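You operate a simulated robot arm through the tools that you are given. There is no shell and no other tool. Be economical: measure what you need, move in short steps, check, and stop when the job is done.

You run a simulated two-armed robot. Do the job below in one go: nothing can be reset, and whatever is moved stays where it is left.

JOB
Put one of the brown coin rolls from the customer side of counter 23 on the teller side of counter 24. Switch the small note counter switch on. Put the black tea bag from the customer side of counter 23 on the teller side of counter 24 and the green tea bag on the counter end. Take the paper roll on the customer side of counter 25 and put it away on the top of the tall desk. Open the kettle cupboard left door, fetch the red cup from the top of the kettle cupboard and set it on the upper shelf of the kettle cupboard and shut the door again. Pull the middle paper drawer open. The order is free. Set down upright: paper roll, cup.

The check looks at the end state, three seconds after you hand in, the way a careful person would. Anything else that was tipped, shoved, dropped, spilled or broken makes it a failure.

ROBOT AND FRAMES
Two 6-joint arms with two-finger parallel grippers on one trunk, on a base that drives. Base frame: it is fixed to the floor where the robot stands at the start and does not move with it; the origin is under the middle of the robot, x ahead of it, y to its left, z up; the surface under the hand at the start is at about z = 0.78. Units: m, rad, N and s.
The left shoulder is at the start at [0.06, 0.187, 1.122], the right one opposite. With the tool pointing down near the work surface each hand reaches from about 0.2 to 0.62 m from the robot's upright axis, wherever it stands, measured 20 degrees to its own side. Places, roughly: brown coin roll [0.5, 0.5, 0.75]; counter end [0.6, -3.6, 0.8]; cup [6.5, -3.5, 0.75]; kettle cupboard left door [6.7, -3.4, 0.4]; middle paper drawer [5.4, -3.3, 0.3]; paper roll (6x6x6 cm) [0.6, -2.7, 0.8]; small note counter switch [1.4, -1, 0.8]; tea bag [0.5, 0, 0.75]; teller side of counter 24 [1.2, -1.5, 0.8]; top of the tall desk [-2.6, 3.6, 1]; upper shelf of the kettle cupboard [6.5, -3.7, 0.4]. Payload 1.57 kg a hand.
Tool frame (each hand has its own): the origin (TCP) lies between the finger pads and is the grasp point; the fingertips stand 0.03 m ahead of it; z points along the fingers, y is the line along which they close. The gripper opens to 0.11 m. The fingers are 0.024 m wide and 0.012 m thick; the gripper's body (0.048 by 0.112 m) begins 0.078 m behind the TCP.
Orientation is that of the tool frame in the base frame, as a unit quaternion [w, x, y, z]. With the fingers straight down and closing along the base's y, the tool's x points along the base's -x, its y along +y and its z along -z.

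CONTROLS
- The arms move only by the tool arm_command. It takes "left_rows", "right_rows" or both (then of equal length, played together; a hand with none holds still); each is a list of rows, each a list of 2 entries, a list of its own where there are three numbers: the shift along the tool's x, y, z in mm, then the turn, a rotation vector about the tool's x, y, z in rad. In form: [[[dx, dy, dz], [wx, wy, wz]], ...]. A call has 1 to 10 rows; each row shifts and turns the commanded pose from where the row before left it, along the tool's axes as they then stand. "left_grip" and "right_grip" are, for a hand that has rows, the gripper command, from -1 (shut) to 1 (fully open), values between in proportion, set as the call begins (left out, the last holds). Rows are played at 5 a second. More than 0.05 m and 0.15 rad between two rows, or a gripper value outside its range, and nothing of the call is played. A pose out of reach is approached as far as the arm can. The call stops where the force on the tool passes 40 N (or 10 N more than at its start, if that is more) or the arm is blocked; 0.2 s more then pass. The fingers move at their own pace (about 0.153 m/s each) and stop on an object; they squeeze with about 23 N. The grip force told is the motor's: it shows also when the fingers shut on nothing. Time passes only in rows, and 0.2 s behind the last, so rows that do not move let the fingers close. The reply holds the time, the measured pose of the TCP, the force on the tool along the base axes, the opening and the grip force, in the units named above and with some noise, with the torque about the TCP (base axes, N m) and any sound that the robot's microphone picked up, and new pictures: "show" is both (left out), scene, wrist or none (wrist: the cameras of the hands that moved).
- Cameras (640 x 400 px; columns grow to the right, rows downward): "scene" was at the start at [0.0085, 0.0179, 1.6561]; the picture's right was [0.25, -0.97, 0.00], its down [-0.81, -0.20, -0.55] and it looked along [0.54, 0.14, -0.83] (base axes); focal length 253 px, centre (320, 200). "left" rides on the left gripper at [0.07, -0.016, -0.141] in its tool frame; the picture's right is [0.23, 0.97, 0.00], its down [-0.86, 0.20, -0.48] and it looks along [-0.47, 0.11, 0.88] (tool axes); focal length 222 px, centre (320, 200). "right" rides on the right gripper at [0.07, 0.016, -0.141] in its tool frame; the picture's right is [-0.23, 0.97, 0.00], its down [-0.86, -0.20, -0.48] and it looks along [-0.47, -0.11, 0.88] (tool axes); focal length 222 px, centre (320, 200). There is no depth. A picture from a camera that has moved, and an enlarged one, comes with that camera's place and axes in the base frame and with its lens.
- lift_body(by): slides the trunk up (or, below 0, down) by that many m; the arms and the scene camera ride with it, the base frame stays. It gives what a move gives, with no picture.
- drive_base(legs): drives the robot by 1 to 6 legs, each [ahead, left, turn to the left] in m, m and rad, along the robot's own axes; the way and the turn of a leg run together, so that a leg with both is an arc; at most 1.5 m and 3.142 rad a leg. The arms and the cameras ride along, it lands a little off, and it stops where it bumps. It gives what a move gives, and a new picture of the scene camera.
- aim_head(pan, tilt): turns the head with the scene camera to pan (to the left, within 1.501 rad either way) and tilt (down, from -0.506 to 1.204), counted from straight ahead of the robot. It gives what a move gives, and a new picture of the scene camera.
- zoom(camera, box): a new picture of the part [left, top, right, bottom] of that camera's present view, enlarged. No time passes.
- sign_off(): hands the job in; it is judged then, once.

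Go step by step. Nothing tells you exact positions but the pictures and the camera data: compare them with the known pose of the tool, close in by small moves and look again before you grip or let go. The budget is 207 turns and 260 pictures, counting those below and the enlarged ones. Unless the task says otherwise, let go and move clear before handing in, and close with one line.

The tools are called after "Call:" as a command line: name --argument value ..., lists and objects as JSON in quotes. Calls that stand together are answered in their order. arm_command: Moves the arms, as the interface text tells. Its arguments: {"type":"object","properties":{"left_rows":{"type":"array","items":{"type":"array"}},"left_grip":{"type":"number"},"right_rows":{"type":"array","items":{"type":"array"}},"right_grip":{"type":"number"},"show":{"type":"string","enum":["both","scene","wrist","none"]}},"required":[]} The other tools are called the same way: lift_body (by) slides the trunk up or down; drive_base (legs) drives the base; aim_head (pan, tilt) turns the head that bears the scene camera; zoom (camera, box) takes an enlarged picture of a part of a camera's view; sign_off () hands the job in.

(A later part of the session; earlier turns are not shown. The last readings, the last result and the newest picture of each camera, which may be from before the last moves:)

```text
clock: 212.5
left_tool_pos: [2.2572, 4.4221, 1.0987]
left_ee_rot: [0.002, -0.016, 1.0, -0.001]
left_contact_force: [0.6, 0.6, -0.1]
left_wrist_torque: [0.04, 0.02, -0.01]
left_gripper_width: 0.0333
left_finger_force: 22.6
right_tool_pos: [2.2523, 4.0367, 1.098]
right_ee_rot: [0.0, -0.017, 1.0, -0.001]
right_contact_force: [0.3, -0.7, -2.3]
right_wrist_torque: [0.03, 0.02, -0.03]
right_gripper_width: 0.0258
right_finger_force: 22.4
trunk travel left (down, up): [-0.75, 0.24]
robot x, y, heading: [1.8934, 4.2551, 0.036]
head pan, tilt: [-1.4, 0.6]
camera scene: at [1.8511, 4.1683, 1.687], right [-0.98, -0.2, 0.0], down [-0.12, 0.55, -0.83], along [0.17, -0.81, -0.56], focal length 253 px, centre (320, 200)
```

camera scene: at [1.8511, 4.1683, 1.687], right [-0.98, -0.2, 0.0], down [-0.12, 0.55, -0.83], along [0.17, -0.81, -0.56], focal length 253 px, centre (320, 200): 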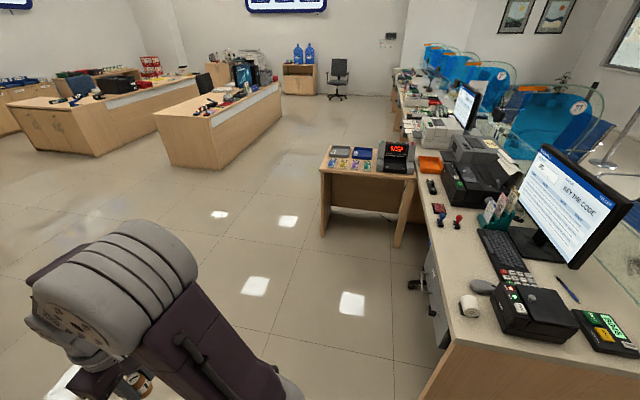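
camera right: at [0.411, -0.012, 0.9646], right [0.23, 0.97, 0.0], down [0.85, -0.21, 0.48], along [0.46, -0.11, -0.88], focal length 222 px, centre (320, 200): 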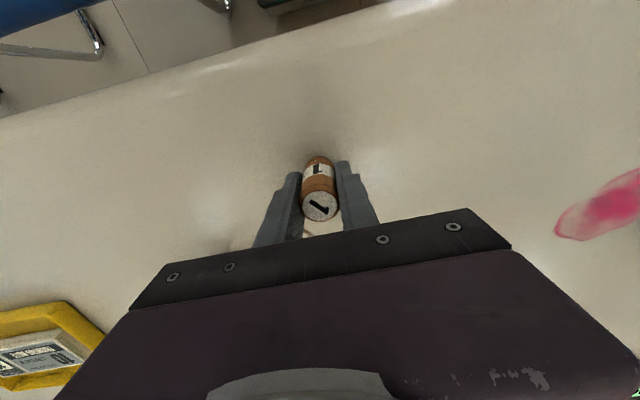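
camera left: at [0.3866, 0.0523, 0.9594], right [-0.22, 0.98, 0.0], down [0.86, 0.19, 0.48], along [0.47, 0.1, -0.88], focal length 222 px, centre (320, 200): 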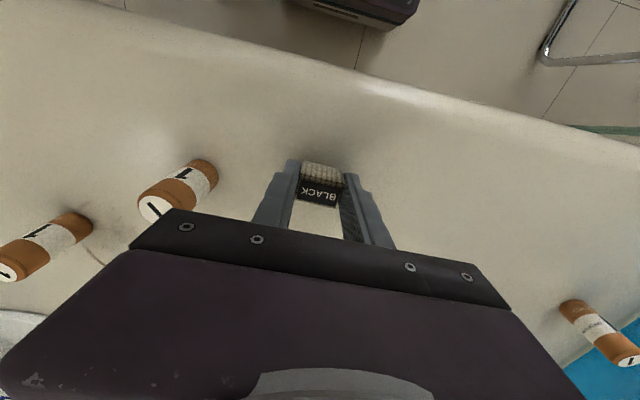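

A side desk juts out to x≈2.2 at y≈2.4, so I go along x≈2.9 down the teller aisle toward counter 24.

Call:
drive_base --legs '[[0, -0.6, -0.036], [1.0, 0, 0], [0, -1.5, 0], [0, -1.5, 0], [0, -1.5, 0], [0, -0.25, 0]]'

Call:
drive_base --legs '[[0, 0, -3.14]]'

Call:
aim_head --pan 0.0 --tilt 0.5

```text
clock: 243.1
left_tool_pos: [3.2334, -0.9238, 1.0989]
left_ee_rot: [0.001, 0.017, 1.0, -0.001]
left_contact_force: [-0.3, -0.8, 0.4]
left_wrist_torque: [-0.01, 0.01, 0.01]
left_gripper_width: 0.033
left_finger_force: 23.3
right_tool_pos: [3.203, -1.3069, 1.0981]
right_ee_rot: [-0.001, 0.016, 1.0, -0.001]
right_contact_force: [-0.5, 0.1, -1.6]
right_wrist_torque: [0.01, 0.02, 0.02]
right_gripper_width: 0.0258
right_finger_force: 23.0
trunk travel left (down, up): [-0.75, 0.24]
robot x, y, heading: [2.857, -1.0629, -0.028]
head pan, tilt: [-1.4, 0.6]
camera scene: at [2.8124, -1.1479, 1.6871], right [-0.99, -0.14, 0.0], down [-0.08, 0.56, -0.83], along [0.11, -0.82, -0.56], focal length 253 px, centre (320, 200)
```

scene: 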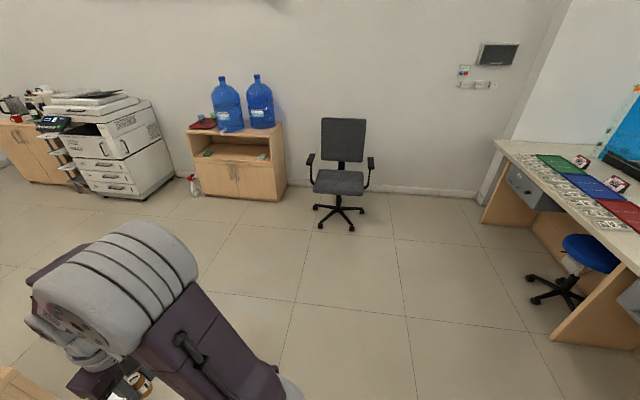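

```text
clock: 250.9
left_tool_pos: [2.4853, -1.2013, 1.0991]
left_ee_rot: [-0.001, 1.0, -0.021, 0.0]
left_contact_force: [0.1, -0.3, 0.4]
left_wrist_torque: [0.01, 0.0, -0.03]
left_gripper_width: 0.0333
left_finger_force: 23.2
right_tool_pos: [2.5186, -0.8171, 1.0989]
right_ee_rot: [0.0, 1.0, -0.02, 0.0]
right_contact_force: [0.3, -0.1, -1.3]
right_wrist_torque: [0.01, 0.0, 0.0]
right_gripper_width: 0.0257
right_finger_force: 23.0
trunk travel left (down, up): [-0.75, 0.24]
robot x, y, heading: [2.8639, -1.0654, 3.098]
head pan, tilt: [-1.4, 0.6]
camera scene: at [2.908, -0.9783, 1.687], right [0.99, 0.13, 0.0], down [0.07, -0.56, -0.83], along [-0.11, 0.82, -0.56], focal length 253 px, centre (320, 200)
```

scene: 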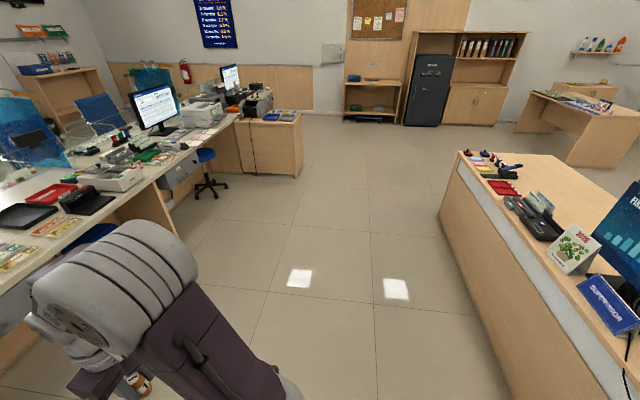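

```text
clock: 252.4
left_tool_pos: [2.4857, -1.2013, 1.0991]
left_ee_rot: [0.0, 1.0, -0.021, -0.001]
left_contact_force: [1.1, 0.1, 0.3]
left_wrist_torque: [0.02, -0.02, 0.02]
left_gripper_width: 0.0331
left_finger_force: 22.9
right_tool_pos: [2.5176, -0.8171, 1.0972]
right_ee_rot: [0.0, 1.0, -0.02, 0.001]
right_contact_force: [-0.9, 0.0, -0.8]
right_wrist_torque: [0.04, 0.04, -0.05]
right_gripper_width: 0.0258
right_finger_force: 22.9
trunk travel left (down, up): [-0.75, 0.24]
robot x, y, heading: [2.8601, -1.0642, 3.102]
head pan, tilt: [0.0, 0.499]
camera scene: at [2.8286, -1.0621, 1.6961], right [0.04, 1.0, 0.0], down [0.48, -0.02, -0.88], along [-0.88, 0.04, -0.48], focal length 253 px, centre (320, 200)
```

scene: 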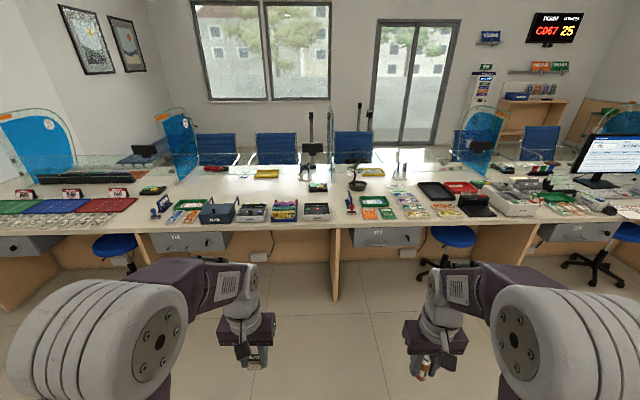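

I'm behind the counters facing them. I enlarge the counter area to find the small note counter and a free spot.

Call:
zoom --camera "scene" --box '[140, 140, 380, 290]'

Call:
zoom --camera "scene" --box '[340, 140, 580, 290]'

```text
2.67 times, centred on (260, 215) of scene
camera zoom: at [2.8286, -1.0621, 1.6961], right [0.04, 1.0, 0.0], down [0.48, -0.02, -0.88], along [-0.88, 0.04, -0.48], focal length 674 px, centre (480, 160)
```

zoom: 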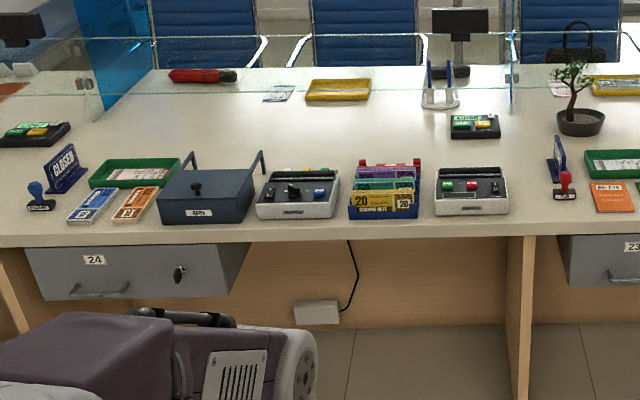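

```text
2.67 times, centred on (460, 215) of scene
camera zoom: at [2.8286, -1.0621, 1.6961], right [0.04, 1.0, 0.0], down [0.48, -0.02, -0.88], along [-0.88, 0.04, -0.48], focal length 674 px, centre (-53, 160)
```

zoom: 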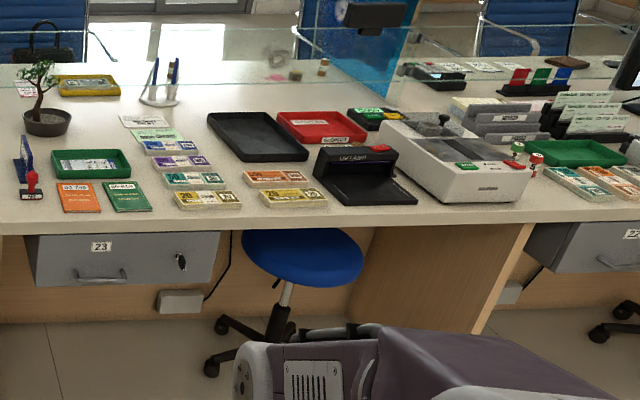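

The grey box with green/red/black knobs at ≈(1.36, −1.02) should be the small note counter; the other at y≈−1.46 looks different. Clear counter lies beyond the row of devices. I drive closer.

Call:
drive_base --legs '[[0.6, 0.3, 0.04], [0.42, 0, 0]]'

Call:
aim_head --pan 0.0 --tilt 0.85

```text
clock: 258.4
left_tool_pos: [1.4605, -1.5187, 1.0985]
left_ee_rot: [0.0, 1.0, 0.005, -0.001]
left_contact_force: [0.5, -0.1, -0.3]
left_wrist_torque: [0.01, -0.03, 0.01]
left_gripper_width: 0.0328
left_finger_force: 22.9
right_tool_pos: [1.4743, -1.1335, 1.0989]
right_ee_rot: [0.0, 1.0, 0.004, 0.0]
right_contact_force: [1.0, -0.2, -1.1]
right_wrist_torque: [0.0, 0.04, -0.01]
right_gripper_width: 0.0261
right_finger_force: 22.8
trunk travel left (down, up): [-0.75, 0.24]
robot x, y, heading: [1.8282, -1.364, -3.133]
head pan, tilt: [0.0, 0.499]
camera scene: at [1.7981, -1.363, 1.6961], right [-0.01, 1.0, 0.0], down [0.48, 0.0, -0.88], along [-0.88, -0.01, -0.48], focal length 253 px, centre (320, 200)
```

scene: 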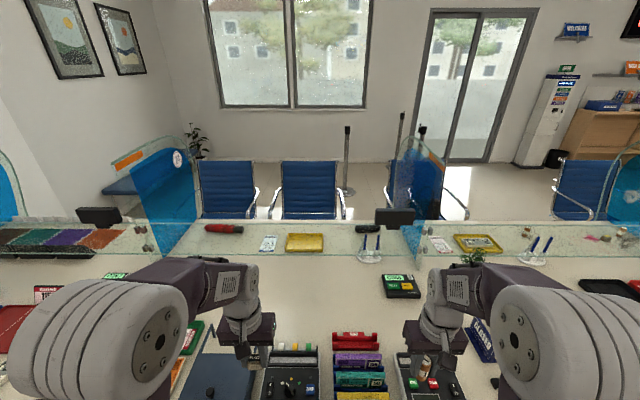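

```text
clock: 259.2
left_tool_pos: [1.4585, -1.5188, 1.0986]
left_ee_rot: [0.0, 1.0, 0.003, -0.001]
left_contact_force: [0.1, 0.0, -0.2]
left_wrist_torque: [-0.01, 0.03, -0.02]
left_gripper_width: 0.0331
left_finger_force: 23.1
right_tool_pos: [1.4739, -1.1329, 1.0983]
right_ee_rot: [0.001, 1.0, 0.004, 0.001]
right_contact_force: [-0.6, -0.5, -1.1]
right_wrist_torque: [-0.02, -0.01, -0.02]
right_gripper_width: 0.0257
right_finger_force: 22.4
trunk travel left (down, up): [-0.75, 0.24]
robot x, y, heading: [1.8279, -1.3609, -3.132]
head pan, tilt: [0.0, 0.85]
camera scene: at [1.8089, -1.363, 1.6662], right [-0.01, 1.0, 0.0], down [0.75, 0.01, -0.66], along [-0.66, -0.01, -0.75], focal length 253 px, centre (320, 200)
```

scene: 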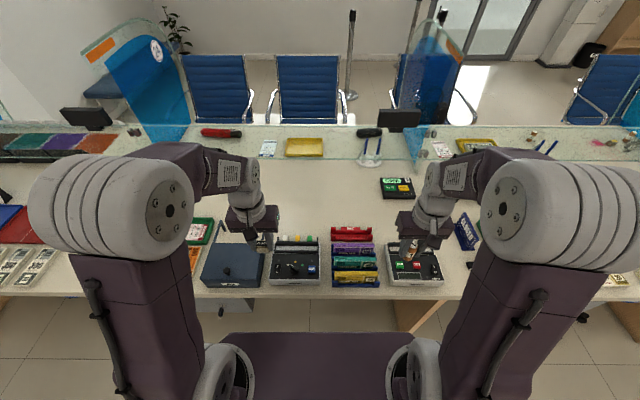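

Call:
zoom --camera "scene" --box '[180, 170, 460, 345]'

Call:
zoom --camera "right" --box '[0, 0, 640, 400]'

Call:
zoom --camera "left" --box '[0, 0, 640, 400]'

```text
2.29 times, centred on (320, 258) of scene
camera zoom: at [1.8089, -1.363, 1.6662], right [-0.01, 1.0, 0.0], down [0.75, 0.01, -0.66], along [-0.66, -0.01, -0.75], focal length 578 px, centre (320, 69)
```

zoom: 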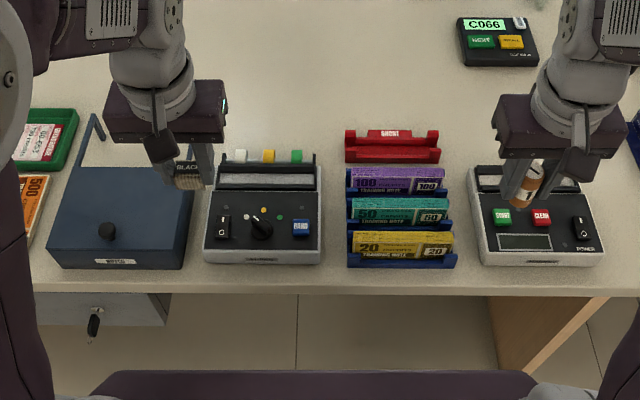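

```text
1.00 times, centred on (320, 200) of right (not enlarged: the box is as wide or as high as the picture)
camera zoom: at [1.5439, -1.1489, 1.2403], right [-0.22, -0.98, 0.0], down [-0.86, 0.19, 0.48], along [-0.47, 0.1, -0.88], focal length 222 px, centre (320, 200)
```

zoom: 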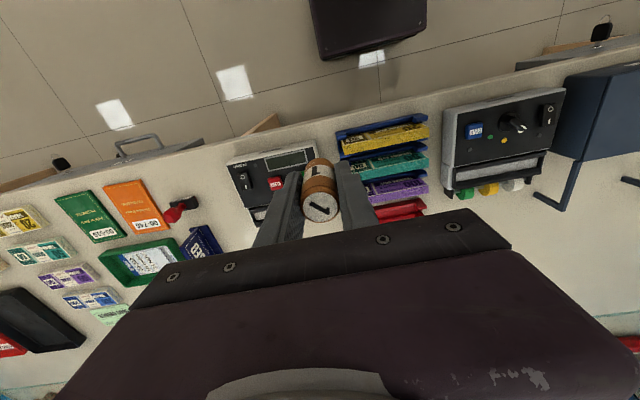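

```text
1.00 times, centred on (320, 200) of left (not enlarged: the box is as wide or as high as the picture)
camera zoom: at [1.529, -1.5021, 1.2395], right [0.23, -0.97, 0.0], down [-0.85, -0.21, 0.48], along [-0.47, -0.11, -0.88], focal length 222 px, centre (320, 200)
```

zoom: 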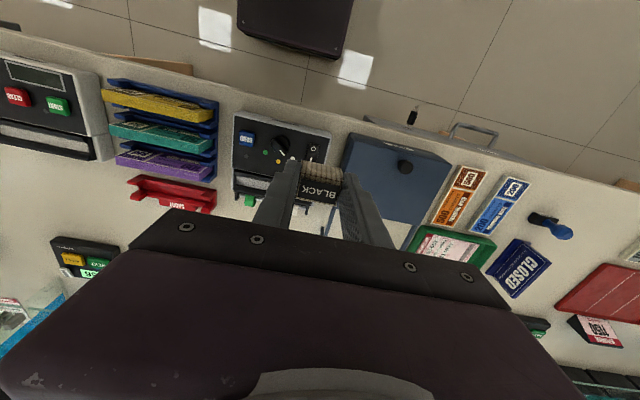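

Device B with START/CLEAR/POWER at (1.36, −1.02) is the note counter; its black rocker is the switch. I'll set coin roll and bag on the clear strip at x≈1.155, beyond the devices. I edge closer first.

Call:
drive_base --legs '[[0.085, -0.06, -0.009]]'

Call:
arm_command --left_rows '[[[-42, 0, 0], [0, 0, 0]], [[-42, 0, 0], [0, 0, 0]], [[-42, 0, 0], [0, 0, 0]], [[-42, 0, 0], [0, 0, 0]]]' --right_rows '[[[-42, 0, 0], [0, 0, 0]], [[-42, 0, 0], [0, 0, 0]], [[-42, 0, 0], [0, 0, 0]], [[-42, 0, 0], [0, 0, 0]]]' --show "wrist"

```text
clock: 260.3
left_tool_pos: [1.3745, -1.4583, 1.0987]
left_ee_rot: [-0.001, 1.0, -0.001, -0.001]
left_contact_force: [0.0, 0.5, 0.2]
left_wrist_torque: [-0.01, -0.01, -0.02]
left_gripper_width: 0.0331
left_finger_force: 22.4
right_tool_pos: [1.3922, -1.0743, 1.0994]
right_ee_rot: [0.0, 1.0, 0.0, -0.001]
right_contact_force: [0.7, 0.1, -1.5]
right_wrist_torque: [0.03, -0.01, 0.01]
right_gripper_width: 0.0255
right_finger_force: 22.9
trunk travel left (down, up): [-0.75, 0.24]
robot x, y, heading: [1.7456, -1.3074, 3.136]
head pan, tilt: [0.0, 0.85]
camera scene: at [1.7254, -1.3063, 1.6661], right [0.0, 1.0, 0.0], down [0.75, 0.0, -0.66], along [-0.66, 0.0, -0.75], focal length 253 px, centre (320, 200)
```

scene: 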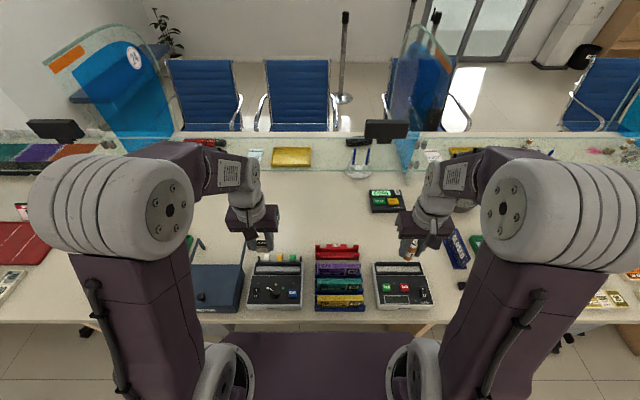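

```text
clock: 261.3
left_tool_pos: [1.1995, -1.457, 1.0984]
left_ee_rot: [-0.001, 1.0, -0.001, 0.003]
left_contact_force: [-0.5, 0.5, -0.6]
left_wrist_torque: [0.0, -0.06, 0.0]
left_gripper_width: 0.0332
left_finger_force: 22.7
right_tool_pos: [1.2188, -1.0713, 1.0977]
right_ee_rot: [0.0, 1.0, 0.0, 0.004]
right_contact_force: [-0.4, -0.1, -2.0]
right_wrist_torque: [-0.01, -0.05, -0.02]
right_gripper_width: 0.0256
right_finger_force: 23.0
trunk travel left (down, up): [-0.75, 0.24]
robot x, y, heading: [1.7449, -1.3072, 3.139]
head pan, tilt: [0.0, 0.85]
camera right: at [1.288, -1.0879, 1.2411], right [-0.23, -0.97, 0.0], down [-0.86, 0.2, 0.47], along [-0.46, 0.11, -0.88], focal length 222 px, centre (320, 200)
camera left: at [1.2696, -1.4416, 1.2397], right [0.23, -0.97, 0.0], down [-0.86, -0.2, 0.47], along [-0.46, -0.11, -0.88], focal length 222 px, centre (320, 200)
```

right: 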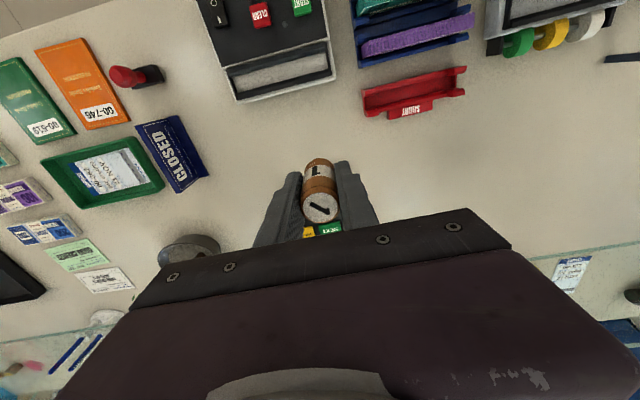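
left: 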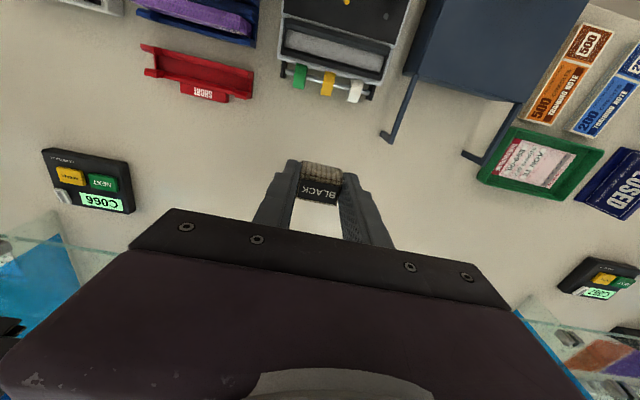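

Both landing spots are clear. I position both hands and lower most of the way.

Call:
arm_command --left_rows '[[[-20, 0, 0], [0, 0, 0]], [[-20, 0, 0], [0, 0, 0]], [[0, 0, 45], [0, 0, 0]], [[0, 0, 45], [0, 0, 0]], [[0, 0, 45], [0, 0, 0]], [[0, 0, 45], [0, 0, 0]], [[0, 0, 45], [0, 0, 0]]]' --right_rows '[[[-33, 35, 0], [0, 0, 0]], [[-32, 35, 0], [0, 0, 0]], [[0, 0, 45], [0, 0, 0]], [[0, 0, 45], [0, 0, 0]], [[0, 0, 45], [0, 0, 0]], [[0, 0, 45], [0, 0, 0]], [[0, 0, 45], [0, 0, 0]]]' --show "wrist"

```text
clock: 262.9
left_tool_pos: [1.1602, -1.458, 0.8738]
left_ee_rot: [-0.001, 1.0, -0.001, -0.001]
left_contact_force: [-0.7, 0.3, 0.4]
left_wrist_torque: [0.01, -0.05, 0.0]
left_gripper_width: 0.033
left_finger_force: 23.4
right_tool_pos: [1.1545, -1.1428, 0.8737]
right_ee_rot: [0.0, 1.0, 0.0, 0.001]
right_contact_force: [0.5, 0.9, -1.8]
right_wrist_torque: [0.0, -0.05, 0.0]
right_gripper_width: 0.0258
right_finger_force: 23.0
trunk travel left (down, up): [-0.75, 0.24]
robot x, y, heading: [1.7453, -1.3079, 3.139]
head pan, tilt: [0.0, 0.85]
camera right: at [1.225, -1.1578, 1.0158], right [-0.23, -0.97, 0.0], down [-0.86, 0.2, 0.48], along [-0.46, 0.11, -0.88], focal length 222 px, centre (320, 200)
camera left: at [1.2299, -1.4421, 1.0147], right [0.23, -0.97, 0.0], down [-0.85, -0.2, 0.48], along [-0.47, -0.11, -0.88], focal length 222 px, centre (320, 200)
```

right: 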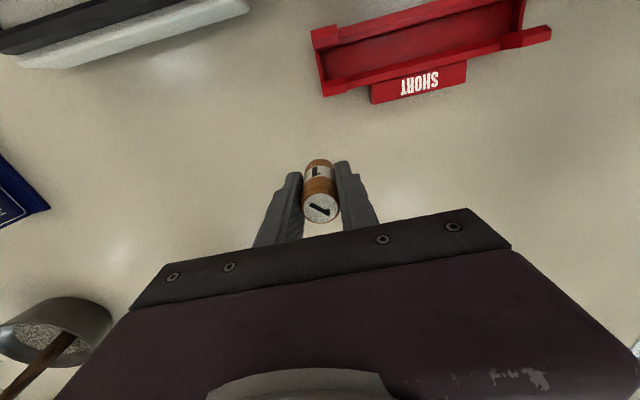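
left: 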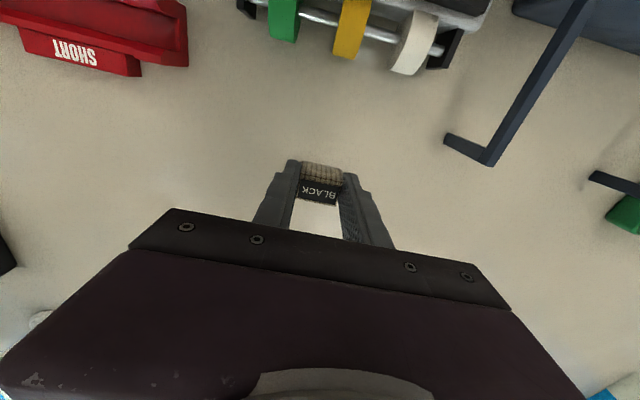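

Call:
arm_command --left_rows '[[[0, 0, 30], [0, 0, 0]], [[0, 0, 15], [0, 0, 0]], [[0, 0, 3], [0, 0, 0]]]' --right_rows '[[[0, 0, 30], [0, 0, 0]], [[0, 0, 15], [0, 0, 0]], [[0, 0, 3], [0, 0, 0]]]' --show "none"

```text
clock: 263.7
left_tool_pos: [1.1644, -1.4595, 0.8264]
left_ee_rot: [-0.001, 1.0, -0.001, -0.001]
left_contact_force: [0.0, -1.1, 0.1]
left_wrist_torque: [-0.02, 0.01, 0.02]
left_gripper_width: 0.033
left_finger_force: 22.9
right_tool_pos: [1.1636, -1.1428, 0.8268]
right_ee_rot: [0.0, 1.0, 0.0, 0.0]
right_contact_force: [0.1, 0.9, -1.7]
right_wrist_torque: [0.0, 0.02, -0.01]
right_gripper_width: 0.0259
right_finger_force: 23.3
right hand out of reach, approached as far as the arm can: row 2
trunk travel left (down, up): [-0.75, 0.24]
robot x, y, heading: [1.7418, -1.3078, 3.139]
head pan, tilt: [0.0, 0.85]
```

The right arm is at its reach limit; I pull both in 10 mm and lower the last millimetres.

Call:
arm_command --left_rows '[[[6, 0, 0], [0, 0, 0]], [[0, 0, 2], [0, 0, 0]], [[0, 0, 1], [0, 0, 0]]]' --right_rows '[[[14, 0, 0], [0, 0, 0]], [[0, 0, 2], [0, 0, 0]], [[0, 0, 1], [0, 0, 0]]]' --show "none"

```text
clock: 264.5
left_tool_pos: [1.1705, -1.457, 0.8243]
left_ee_rot: [0.0, 1.0, -0.002, -0.002]
left_contact_force: [-0.5, 0.3, 3.8]
left_wrist_torque: [0.0, 0.01, 0.01]
left_gripper_width: 0.0328
left_finger_force: 22.9
right_tool_pos: [1.1684, -1.1438, 0.8233]
right_ee_rot: [0.0, 1.0, -0.001, 0.001]
right_contact_force: [0.5, -0.8, -1.3]
right_wrist_torque: [0.01, -0.02, 0.02]
right_gripper_width: 0.0257
right_finger_force: 22.9
right hand out of reach, approached as far as the arm can: row 1
trunk travel left (down, up): [-0.75, 0.24]
robot x, y, heading: [1.7407, -1.305, 3.141]
head pan, tilt: [0.0, 0.85]
```

Call:
arm_command --right_rows '[[[0, 0, 1], [0, 0, 0]], [[0, 0, 1], [0, 0, 0]], [[0, 0, 0], [0, 0, 0]]]' --show "none"

```text
clock: 265.3
left_tool_pos: [1.1719, -1.4578, 0.8238]
left_ee_rot: [-0.001, 1.0, -0.002, -0.002]
left_contact_force: [0.7, -0.9, -0.7]
left_wrist_torque: [-0.01, 0.0, -0.01]
left_gripper_width: 0.0329
left_finger_force: 23.0
right_tool_pos: [1.1673, -1.1428, 0.8229]
right_ee_rot: [0.0, 1.0, 0.0, -0.001]
right_contact_force: [-0.3, 0.8, 15.9]
right_wrist_torque: [0.01, -0.03, 0.03]
right_gripper_width: 0.0258
right_finger_force: 22.5
trunk travel left (down, up): [-0.75, 0.24]
robot x, y, heading: [1.7416, -1.303, 3.139]
head pan, tilt: [0.0, 0.85]
```

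Both items are touching the counter. I open both hands moderately and lift.

Call:
arm_command --left_rows '[[[0, 0, 0.5], [0, 0, 0]], [[0, 0, 0], [0, 0, 0]], [[0, 0, 0], [0, 0, 0]]]' --right_rows '[[[0, 0, -0.5], [0, 0, 0]], [[0, 0, 0], [0, 0, 0]], [[0, 0, 0], [0, 0, 0]]]' --left_grip 0.2 --right_grip 0.1 --show "none"

Call:
arm_command --left_rows '[[[0, 0, -25], [0, 0, 0]], [[0, 0, -45], [0, 0, 0]], [[0, 0, -45], [0, 0, 0]], [[0, 0, -45], [0, 0, 0]], [[0, 0, -45], [0, 0, 0]]]' --right_rows '[[[0, 0, -25], [0, 0, 0]], [[0, 0, -45], [0, 0, 0]], [[0, 0, -45], [0, 0, 0]], [[0, 0, -45], [0, 0, 0]], [[0, 0, -45], [0, 0, 0]]]' --show "wrist"

```text
clock: 266.1
left_tool_pos: [1.17, -1.4572, 0.8225]
left_ee_rot: [0.0, 1.0, -0.001, -0.001]
left_contact_force: [-0.1, -0.7, 0.6]
left_wrist_torque: [0.0, 0.0, 0.02]
left_gripper_width: 0.066
left_finger_force: 0.0
right_tool_pos: [1.1683, -1.1425, 0.8208]
right_ee_rot: [0.0, 1.0, 0.0, 0.001]
right_contact_force: [-0.3, -0.3, -0.2]
right_wrist_torque: [0.01, 0.0, -0.01]
right_gripper_width: 0.0604
right_finger_force: 0.1
trunk travel left (down, up): [-0.75, 0.24]
robot x, y, heading: [1.7431, -1.303, 3.141]
head pan, tilt: [0.0, 0.85]
```

```text
clock: 267.3
left_tool_pos: [1.1762, -1.4581, 1.0268]
left_ee_rot: [0.001, 1.0, -0.002, -0.001]
left_contact_force: [-0.2, 0.8, 0.3]
left_wrist_torque: [-0.01, 0.01, -0.01]
left_gripper_width: 0.066
left_finger_force: 0.0
right_tool_pos: [1.1474, -1.1438, 1.0237]
right_ee_rot: [-0.001, 1.0, 0.0, 0.0]
right_contact_force: [1.0, -0.6, 0.7]
right_wrist_torque: [0.03, -0.03, -0.01]
right_gripper_width: 0.0605
right_finger_force: 0.0
right hand out of reach, approached as far as the arm can: row 1, 2, 3
trunk travel left (down, up): [-0.75, 0.24]
robot x, y, heading: [1.7422, -1.3053, 3.142]
head pan, tilt: [0.0, 0.85]
camera right: at [1.2177, -1.1593, 1.1664], right [-0.23, -0.97, 0.0], down [-0.86, 0.2, 0.48], along [-0.47, 0.11, -0.88], focal length 222 px, centre (320, 200)
camera left: at [1.2449, -1.4425, 1.1679], right [0.23, -0.97, 0.0], down [-0.85, -0.2, 0.48], along [-0.47, -0.11, -0.88], focal length 222 px, centre (320, 200)
```

right: 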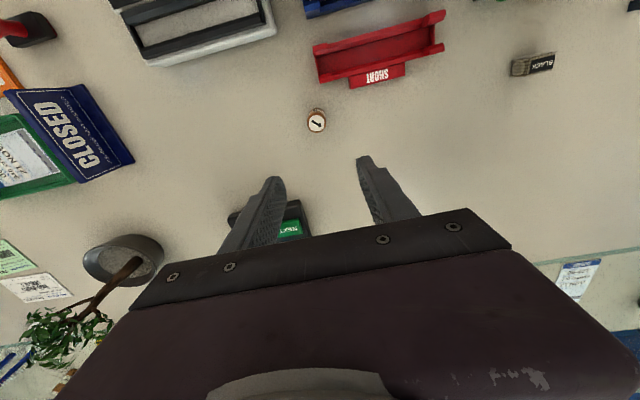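
left: 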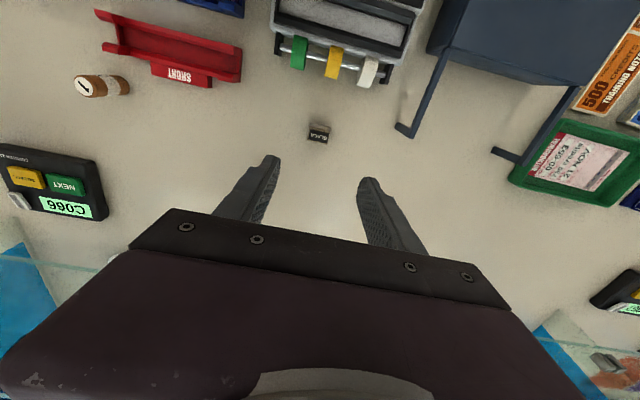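

Both stand properly. I retract, close the right fingers and move the right hand above the note counter's rocker at ≈(1.40, −0.97) to look at it.

Call:
arm_command --left_rows '[[[40, 0, -10], [0, 0, 0]], [[40, 0, -10], [0, 0, 0]], [[40, 0, -10], [0, 0, 0]], [[40, 0, -10], [0, 0, 0]], [[40, 0, -10], [0, 0, 0]], [[0, 0, 0], [0, 0, 0]]]' --right_rows '[[[38, -25, 0], [0, 0, 0]], [[38, -25, 0], [0, 0, 0]], [[38, -25, 0], [0, 0, 0]], [[38, -25, 0], [0, 0, 0]], [[38, -25, 0], [0, 0, 0]], [[38, -25, 0], [0, 0, 0]]]' --right_grip -1 --show "both"

```text
clock: 268.7
left_tool_pos: [1.372, -1.4581, 1.0782]
left_ee_rot: [0.0, 1.0, 0.0, 0.0]
left_contact_force: [-0.3, 0.0, 0.2]
left_wrist_torque: [0.0, -0.01, 0.0]
left_gripper_width: 0.0657
left_finger_force: 0.1
right_tool_pos: [1.148, -1.07, 1.0298]
right_ee_rot: [0.0, 1.0, 0.0, 0.002]
right_contact_force: [-0.5, -0.2, -0.3]
right_wrist_torque: [0.03, -0.03, 0.03]
right_gripper_width: 0.0
right_finger_force: 20.7
right hand out of reach, approached as far as the arm can: row 1, 2, 3, 4, 5, 6
trunk travel left (down, up): [-0.75, 0.24]
robot x, y, heading: [1.7385, -1.3044, 3.141]
head pan, tilt: [0.0, 0.85]
camera scene: at [1.7224, -1.305, 1.6661], right [0.0, 1.0, 0.0], down [0.75, 0.0, -0.66], along [-0.66, 0.0, -0.75], focal length 253 px, centre (320, 200)
camera right: at [1.2175, -1.0868, 1.1725], right [-0.23, -0.97, 0.0], down [-0.86, 0.2, 0.48], along [-0.46, 0.11, -0.88], focal length 222 px, centre (320, 200)
camera left: at [1.442, -1.4419, 1.2197], right [0.23, -0.97, 0.0], down [-0.85, -0.2, 0.48], along [-0.47, -0.11, -0.88], focal length 222 px, centre (320, 200)
```

scene: 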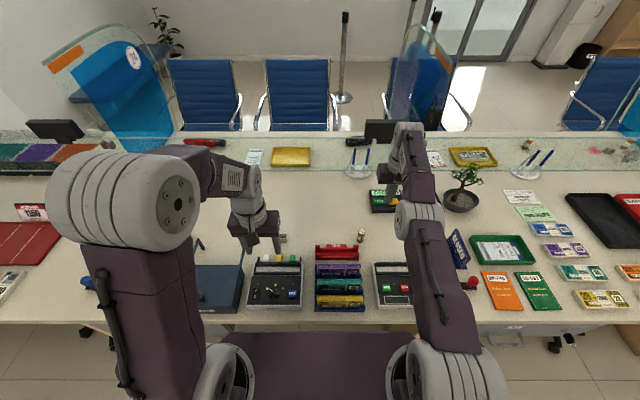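
right: 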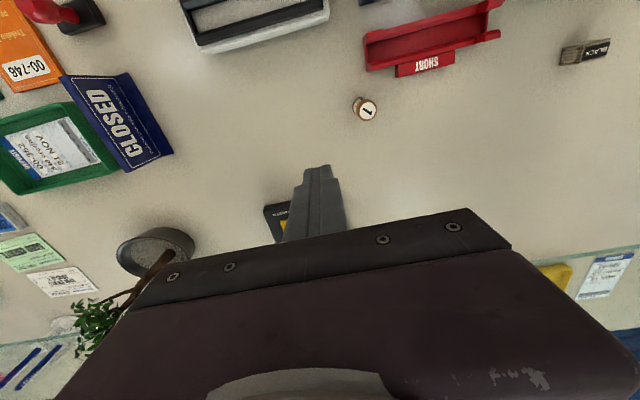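
left: 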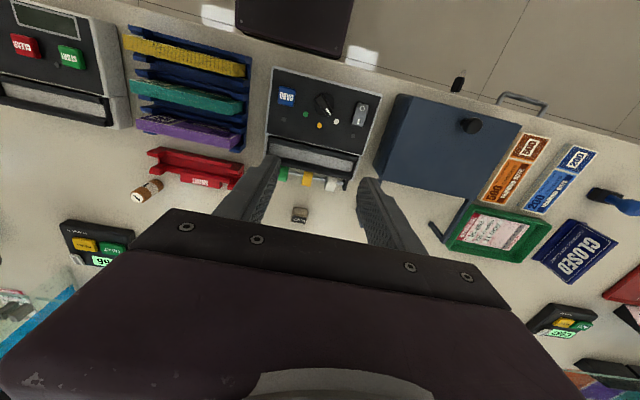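

The right hand did not retract (arm stretched straight). I try pulling it back again.

Call:
arm_command --right_rows '[[[0, 0, 0], [0, 0, 0]], [[20, 0, -10], [0, 0, 0]], [[20, 0, -10], [0, 0, 0]]]' --show "none"

```text
clock: 269.5
left_tool_pos: [1.3742, -1.4582, 1.0792]
left_ee_rot: [-0.001, 1.0, -0.001, -0.001]
left_contact_force: [1.1, -0.6, 0.0]
left_wrist_torque: [0.0, 0.05, 0.0]
left_gripper_width: 0.0659
left_finger_force: 0.1
right_tool_pos: [1.1542, -1.0673, 1.0688]
right_ee_rot: [0.0, 1.0, 0.0, 0.001]
right_contact_force: [0.4, 0.4, 0.9]
right_wrist_torque: [-0.01, 0.02, -0.01]
right_gripper_width: 0.0004
right_finger_force: 21.0
right hand out of reach, approached as far as the arm can: row 2, 3
trunk travel left (down, up): [-0.75, 0.24]
robot x, y, heading: [1.7441, -1.3004, 3.141]
head pan, tilt: [0.0, 0.85]
```

Call:
arm_command --right_rows '[[[50, 0, 0], [0, 0, 0]], [[50, 0, 0], [0, 0, 0]], [[50, 0, 0], [0, 0, 0]]]' --show "none"

```text
clock: 270.3
left_tool_pos: [1.3731, -1.4586, 1.0783]
left_ee_rot: [0.0, 1.0, -0.001, -0.001]
left_contact_force: [-0.2, -0.3, -0.2]
left_wrist_torque: [0.01, 0.03, 0.0]
left_gripper_width: 0.0659
left_finger_force: 0.1
right_tool_pos: [1.1546, -1.0658, 1.069]
right_ee_rot: [0.0, 1.0, 0.0, 0.002]
right_contact_force: [-0.1, -0.1, 1.1]
right_wrist_torque: [-0.01, -0.03, -0.01]
right_gripper_width: 0.0001
right_finger_force: 21.4
right hand out of reach, approached as far as the arm can: row 1, 2, 3
trunk travel left (down, up): [-0.75, 0.24]
robot x, y, heading: [1.7418, -1.3043, 3.144]
head pan, tilt: [0.0, 0.85]
```

Call:
arm_command --right_rows '[[[0, 40, 0], [0, 0, 0]], [[30, 30, 0], [0, 0, 0]], [[40, 0, 0], [0, 0, 0]]]' --show "none"

```text
clock: 271.1
left_tool_pos: [1.3722, -1.4574, 1.0798]
left_ee_rot: [0.0, 1.0, -0.001, -0.001]
left_contact_force: [0.1, 0.1, -0.6]
left_wrist_torque: [-0.01, 0.01, -0.01]
left_gripper_width: 0.066
left_finger_force: 0.0
right_tool_pos: [1.1541, -1.1207, 1.0766]
right_ee_rot: [0.0, 1.0, 0.0, 0.002]
right_contact_force: [-0.2, 0.8, 0.0]
right_wrist_torque: [-0.01, -0.01, -0.05]
right_gripper_width: 0.0001
right_finger_force: 21.7
right hand out of reach, approached as far as the arm can: row 2, 3
trunk travel left (down, up): [-0.75, 0.24]
robot x, y, heading: [1.7448, -1.304, 3.141]
head pan, tilt: [0.0, 0.85]
```

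Call:
arm_command --right_rows '[[[0, 0, 40], [0, 0, 0]], [[0, 0, 40], [0, 0, 0]], [[20, 0, 20], [0, 0, 0]], [[30, 0, 0], [0, 0, 0]]]' --show "none"

```text
clock: 272.1
left_tool_pos: [1.3721, -1.4575, 1.078]
left_ee_rot: [0.001, 1.0, -0.002, 0.0]
left_contact_force: [-1.2, 0.1, 0.0]
left_wrist_torque: [-0.01, 0.0, 0.03]
left_gripper_width: 0.066
left_finger_force: 0.1
right_tool_pos: [1.1454, -1.1205, 0.9776]
right_ee_rot: [0.0, 1.0, -0.001, 0.002]
right_contact_force: [-0.1, -0.2, -0.8]
right_wrist_torque: [-0.01, 0.01, 0.0]
right_gripper_width: 0.0
right_finger_force: 21.6
right hand out of reach, approached as far as the arm can: row 1, 3, 4
trunk travel left (down, up): [-0.75, 0.24]
robot x, y, heading: [1.7432, -1.3061, 3.142]
head pan, tilt: [0.0, 0.85]
```

Call:
arm_command --right_rows '[[[0, 0, 0], [0, -0.14, 0]], [[0, 0, 0], [0, -0.14, 0]], [[30, 0, 0], [0, 0, 0]]]' --show "none"

```text
clock: 272.9
left_tool_pos: [1.3728, -1.4573, 1.0799]
left_ee_rot: [-0.001, 1.0, -0.001, -0.001]
left_contact_force: [-0.9, -0.8, 0.8]
left_wrist_torque: [0.0, -0.01, -0.04]
left_gripper_width: 0.066
left_finger_force: 0.1
right_tool_pos: [1.0771, -1.1211, 0.9938]
right_ee_rot: [0.0, 0.99, 0.0, -0.139]
right_contact_force: [-0.2, 0.3, 0.1]
right_wrist_torque: [-0.03, -0.04, -0.01]
right_gripper_width: 0.0
right_finger_force: 21.3
right hand out of reach, approached as far as the arm can: row 1, 2, 3
trunk travel left (down, up): [-0.75, 0.24]
robot x, y, heading: [1.7453, -1.3046, 3.142]
head pan, tilt: [0.0, 0.85]
```

Radial pull-in seems blocked by a straight-elbow condition. I undo the tilt, push slightly outward and then come down and in.

Call:
arm_command --right_rows '[[[0, 0, 0], [0, 0.14, 0]], [[0, 0, 0], [0, 0.14, 0]], [[-20, 0, 0], [0, 0, 0]], [[-20, 0, 0], [0, 0, 0]], [[10, 0, 40], [0, 0, 0]], [[30, 0, 20], [0, 0, 0]], [[30, 0, 0], [0, 0, 0]]]' --show "none"

```text
clock: 274.5
left_tool_pos: [1.373, -1.4577, 1.079]
left_ee_rot: [0.0, 1.0, -0.001, -0.001]
left_contact_force: [0.0, -0.2, 0.5]
left_wrist_torque: [-0.02, 0.02, -0.02]
left_gripper_width: 0.0659
left_finger_force: 0.0
right_tool_pos: [1.1483, -1.1213, 0.928]
right_ee_rot: [0.0, 1.0, 0.0, 0.001]
right_contact_force: [-0.3, -0.2, -0.3]
right_wrist_torque: [-0.01, -0.01, 0.03]
right_gripper_width: 0.0
right_finger_force: 20.7
right hand out of reach, approached as far as the arm can: row 1, 2, 3, 4, 5, 6, 7
trunk travel left (down, up): [-0.75, 0.24]
robot x, y, heading: [1.7399, -1.3054, 3.145]
head pan, tilt: [0.0, 0.85]
```

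Call:
aim_head --pan -0.3 --tilt 0.85

```text
clock: 275.3
left_tool_pos: [1.374, -1.4576, 1.0795]
left_ee_rot: [0.0, 1.0, 0.0, -0.001]
left_contact_force: [-0.1, 0.6, 0.5]
left_wrist_torque: [0.02, -0.04, -0.02]
left_gripper_width: 0.0662
left_finger_force: 0.1
right_tool_pos: [1.1477, -1.1226, 0.9285]
right_ee_rot: [0.0, 1.0, 0.0, 0.001]
right_contact_force: [0.0, 0.3, -0.1]
right_wrist_torque: [-0.01, 0.01, 0.01]
right_gripper_width: 0.0
right_finger_force: 21.9
trunk travel left (down, up): [-0.75, 0.24]
robot x, y, heading: [1.7444, -1.3053, 3.141]
head pan, tilt: [-0.3, 0.85]
camera scene: at [1.7275, -1.2823, 1.6661], right [0.3, 0.96, 0.0], down [0.72, -0.22, -0.66], along [-0.63, 0.2, -0.75], focal length 253 px, centre (320, 200)
```

scene: 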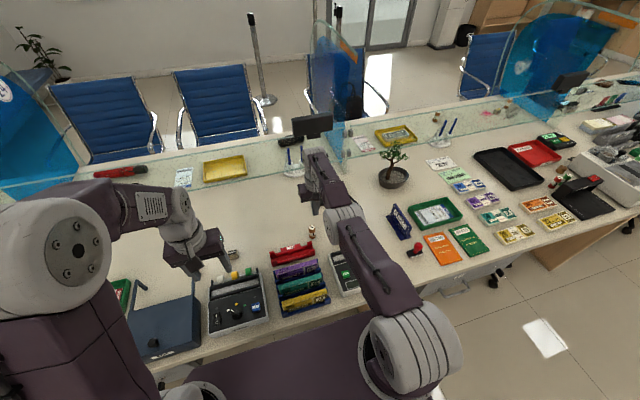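

Call:
arm_command --right_rows '[[[0, -20, 0], [0, 0, 0]], [[2, -10, 10], [0, 0, 0]], [[2, 0, 10], [0, 0, 0]], [[2, 0, 10], [0, 0, 0]], [[2, 0, 10], [0, 0, 0]], [[3, 0, 5], [0, 0, 0]], [[5, 0, 2], [0, 0, 0]], [[5, 0, 0], [0, 0, 0]], [[5, 0, 0], [0, 0, 0]], [[5, 0, 0], [0, 0, 0]]]' --show "none"

```text
clock: 277.5
left_tool_pos: [1.3732, -1.4575, 1.0795]
left_ee_rot: [0.0, 1.0, 0.0, -0.001]
left_contact_force: [-0.6, 0.5, 0.6]
left_wrist_torque: [0.01, -0.02, 0.02]
left_gripper_width: 0.0661
left_finger_force: 0.1
right_tool_pos: [1.1543, -1.0918, 0.8817]
right_ee_rot: [-0.001, 1.0, -0.001, 0.002]
right_contact_force: [0.6, 0.2, 0.1]
right_wrist_torque: [0.0, -0.01, 0.01]
right_gripper_width: 0.0
right_finger_force: 21.0
right hand out of reach, approached as far as the arm can: row 6, 7, 8, 9, 10
trunk travel left (down, up): [-0.75, 0.24]
robot x, y, heading: [1.7421, -1.3032, 3.141]
head pan, tilt: [-0.3, 0.85]
```

I try a different escape: tilting the fingers toward the robot while pulling in, which should bend the elbow the right way.

Call:
arm_command --right_rows '[[[0, 0, -30], [0, 0, 0]], [[40, 0, 0], [0, 0.14, 0]], [[40, 0, -5], [0, 0.14, 0]], [[40, 0, -10], [0, 0.14, 0]]]' --show "none"

```text
clock: 278.5
left_tool_pos: [1.3736, -1.4583, 1.0794]
left_ee_rot: [-0.001, 1.0, -0.001, -0.001]
left_contact_force: [0.0, -1.0, 0.0]
left_wrist_torque: [-0.02, -0.03, 0.0]
left_gripper_width: 0.0658
left_finger_force: 0.1
right_tool_pos: [1.2503, -1.0911, 0.9396]
right_ee_rot: [0.0, 0.977, 0.0, 0.211]
right_contact_force: [0.1, -0.5, 1.1]
right_wrist_torque: [0.0, 0.03, -0.02]
right_gripper_width: 0.0
right_finger_force: 21.4
right hand out of reach, approached as far as the arm can: row 1, 2, 3, 4
trunk travel left (down, up): [-0.75, 0.24]
robot x, y, heading: [1.7445, -1.308, 3.14]
head pan, tilt: [-0.3, 0.85]
```

Call:
arm_command --right_rows '[[[30, 0, 0], [0, 0, 0]], [[40, 0, 0], [0, 0, 0]], [[40, 0, 0], [0, 0, 0]]]' --show "none"

```text
clock: 279.3
left_tool_pos: [1.3742, -1.4578, 1.0804]
left_ee_rot: [0.0, 1.0, -0.001, -0.001]
left_contact_force: [-1.1, -0.7, -0.4]
left_wrist_torque: [0.0, 0.03, -0.01]
left_gripper_width: 0.066
left_finger_force: 0.0
right_tool_pos: [1.346, -1.0881, 0.9835]
right_ee_rot: [0.0, 0.978, 0.0, 0.207]
right_contact_force: [-0.2, 0.9, -0.5]
right_wrist_torque: [0.0, 0.02, 0.03]
right_gripper_width: 0.0
right_finger_force: 21.4
right hand out of reach, approached as far as the arm can: row 1
trunk travel left (down, up): [-0.75, 0.24]
robot x, y, heading: [1.7425, -1.3036, 3.143]
head pan, tilt: [-0.3, 0.85]
```

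Freed. I straighten the tool again and look.

Call:
arm_command --right_rows '[[[0, 0, -20], [0, -0.14, 0]], [[0, 0, -20], [0, -0.14, 0]], [[0, 0, 0], [0, -0.138, 0]], [[0, 0, 0], [0, 0, 0]]]' --show "wrist"

```text
clock: 280.3
left_tool_pos: [1.3724, -1.4577, 1.0796]
left_ee_rot: [0.0, 1.0, 0.0, -0.001]
left_contact_force: [-0.5, 0.8, -0.2]
left_wrist_torque: [-0.01, -0.02, -0.01]
left_gripper_width: 0.0661
left_finger_force: 0.1
right_tool_pos: [1.3322, -1.0886, 1.0208]
right_ee_rot: [0.0, 1.0, 0.0, 0.001]
right_contact_force: [0.2, -0.7, -0.4]
right_wrist_torque: [-0.01, -0.03, -0.01]
right_gripper_width: 0.0
right_finger_force: 21.0
trunk travel left (down, up): [-0.75, 0.24]
robot x, y, heading: [1.7411, -1.3066, 3.145]
head pan, tilt: [-0.3, 0.85]
camera right: at [1.4012, -1.1041, 1.1624], right [-0.23, -0.97, 0.0], down [-0.86, 0.2, 0.48], along [-0.46, 0.11, -0.88], focal length 222 px, centre (320, 200)
```

right: 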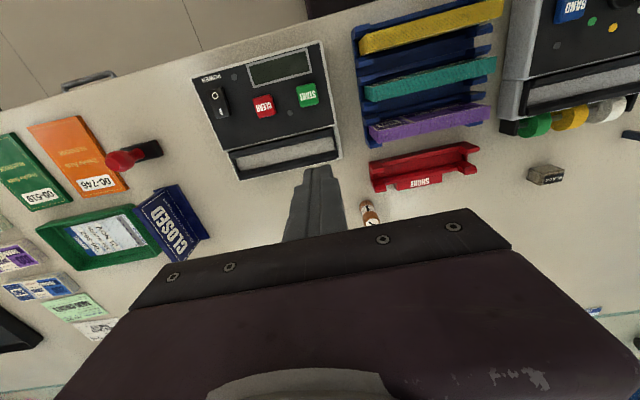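

The POWER rocker is at ≈(1.40, −0.964) with "O" nearest me and "I" on the far side. I zoom in on it.

Call:
zoom --camera "right" --box '[180, 40, 340, 140]'

```text
4.00 times, centred on (260, 90) of right
camera zoom: at [1.4012, -1.1041, 1.1624], right [-0.23, -0.97, 0.0], down [-0.86, 0.2, 0.48], along [-0.46, 0.11, -0.88], focal length 888 px, centre (560, 640)
```

zoom: 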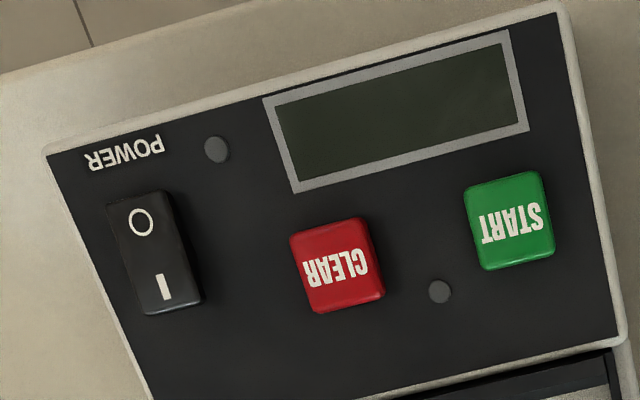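

It is off now ("I" side raised). I move the closed fingertips over the "I" end.

Call:
arm_command --right_rows '[[[20, -40, 0], [0, 0, 0]], [[20, -40, 0], [0, 0, 0]], [[18, -45, 0], [0, 0, 0]], [[0, 0, 40], [0, 0, 0]], [[0, 0, 40], [0, 0, 0]]]' --show "wrist"

```text
clock: 281.5
left_tool_pos: [1.3728, -1.457, 1.0794]
left_ee_rot: [0.001, 1.0, -0.001, 0.0]
left_contact_force: [-0.8, 0.4, 0.8]
left_wrist_torque: [0.0, -0.04, -0.02]
left_gripper_width: 0.0659
left_finger_force: 0.0
right_tool_pos: [1.3905, -0.9642, 0.9404]
right_ee_rot: [0.0, 1.0, 0.0, 0.002]
right_contact_force: [-0.4, -0.4, 0.5]
right_wrist_torque: [-0.01, -0.02, -0.03]
right_gripper_width: 0.0
right_finger_force: 21.6
trunk travel left (down, up): [-0.75, 0.24]
robot x, y, heading: [1.7428, -1.3084, 3.14]
head pan, tilt: [-0.3, 0.85]
camera right: at [1.4604, -0.9799, 1.0825], right [-0.23, -0.97, 0.0], down [-0.86, 0.2, 0.48], along [-0.46, 0.11, -0.88], focal length 222 px, centre (320, 200)
```

right: 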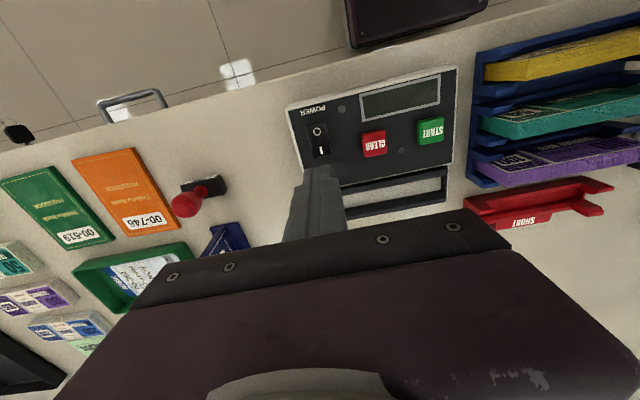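

The "I" mark triangulates to (1.396, −0.965, 0.842). I lower and press in small steps, watching force and sound.

Call:
arm_command --right_rows '[[[0, 0, 40], [0, 0, 0]], [[0, 0, 22], [0, 0, 0]], [[0, 0, 4], [0, 0, 0]], [[0, 0, 3], [0, 0, 0]], [[0, 0, 3], [0, 0, 0]]]' --show "wrist"

```text
clock: 282.7
left_tool_pos: [1.3744, -1.4604, 1.0801]
left_ee_rot: [-0.001, 1.0, -0.001, -0.002]
left_contact_force: [0.1, -0.5, 0.1]
left_wrist_torque: [0.02, 0.0, -0.02]
left_gripper_width: 0.0659
left_finger_force: 0.0
right_tool_pos: [1.3891, -0.9652, 0.8721]
right_ee_rot: [-0.003, 1.0, -0.001, -0.003]
right_contact_force: [-5.9, -0.4, 33.1]
right_wrist_torque: [-0.03, -0.19, 0.04]
right_gripper_width: 0.0
right_finger_force: 21.2
trunk travel left (down, up): [-0.75, 0.24]
robot x, y, heading: [1.7404, -1.3074, 3.139]
head pan, tilt: [-0.3, 0.85]
camera right: at [1.4604, -0.9821, 1.0133], right [-0.23, -0.97, 0.0], down [-0.85, 0.2, 0.48], along [-0.47, 0.11, -0.88], focal length 222 px, centre (320, 200)
```

right: 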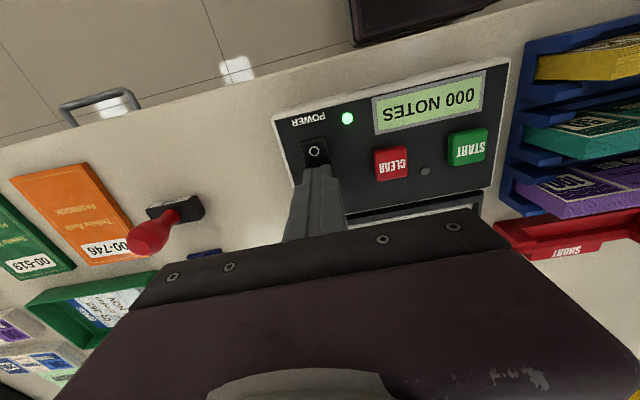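

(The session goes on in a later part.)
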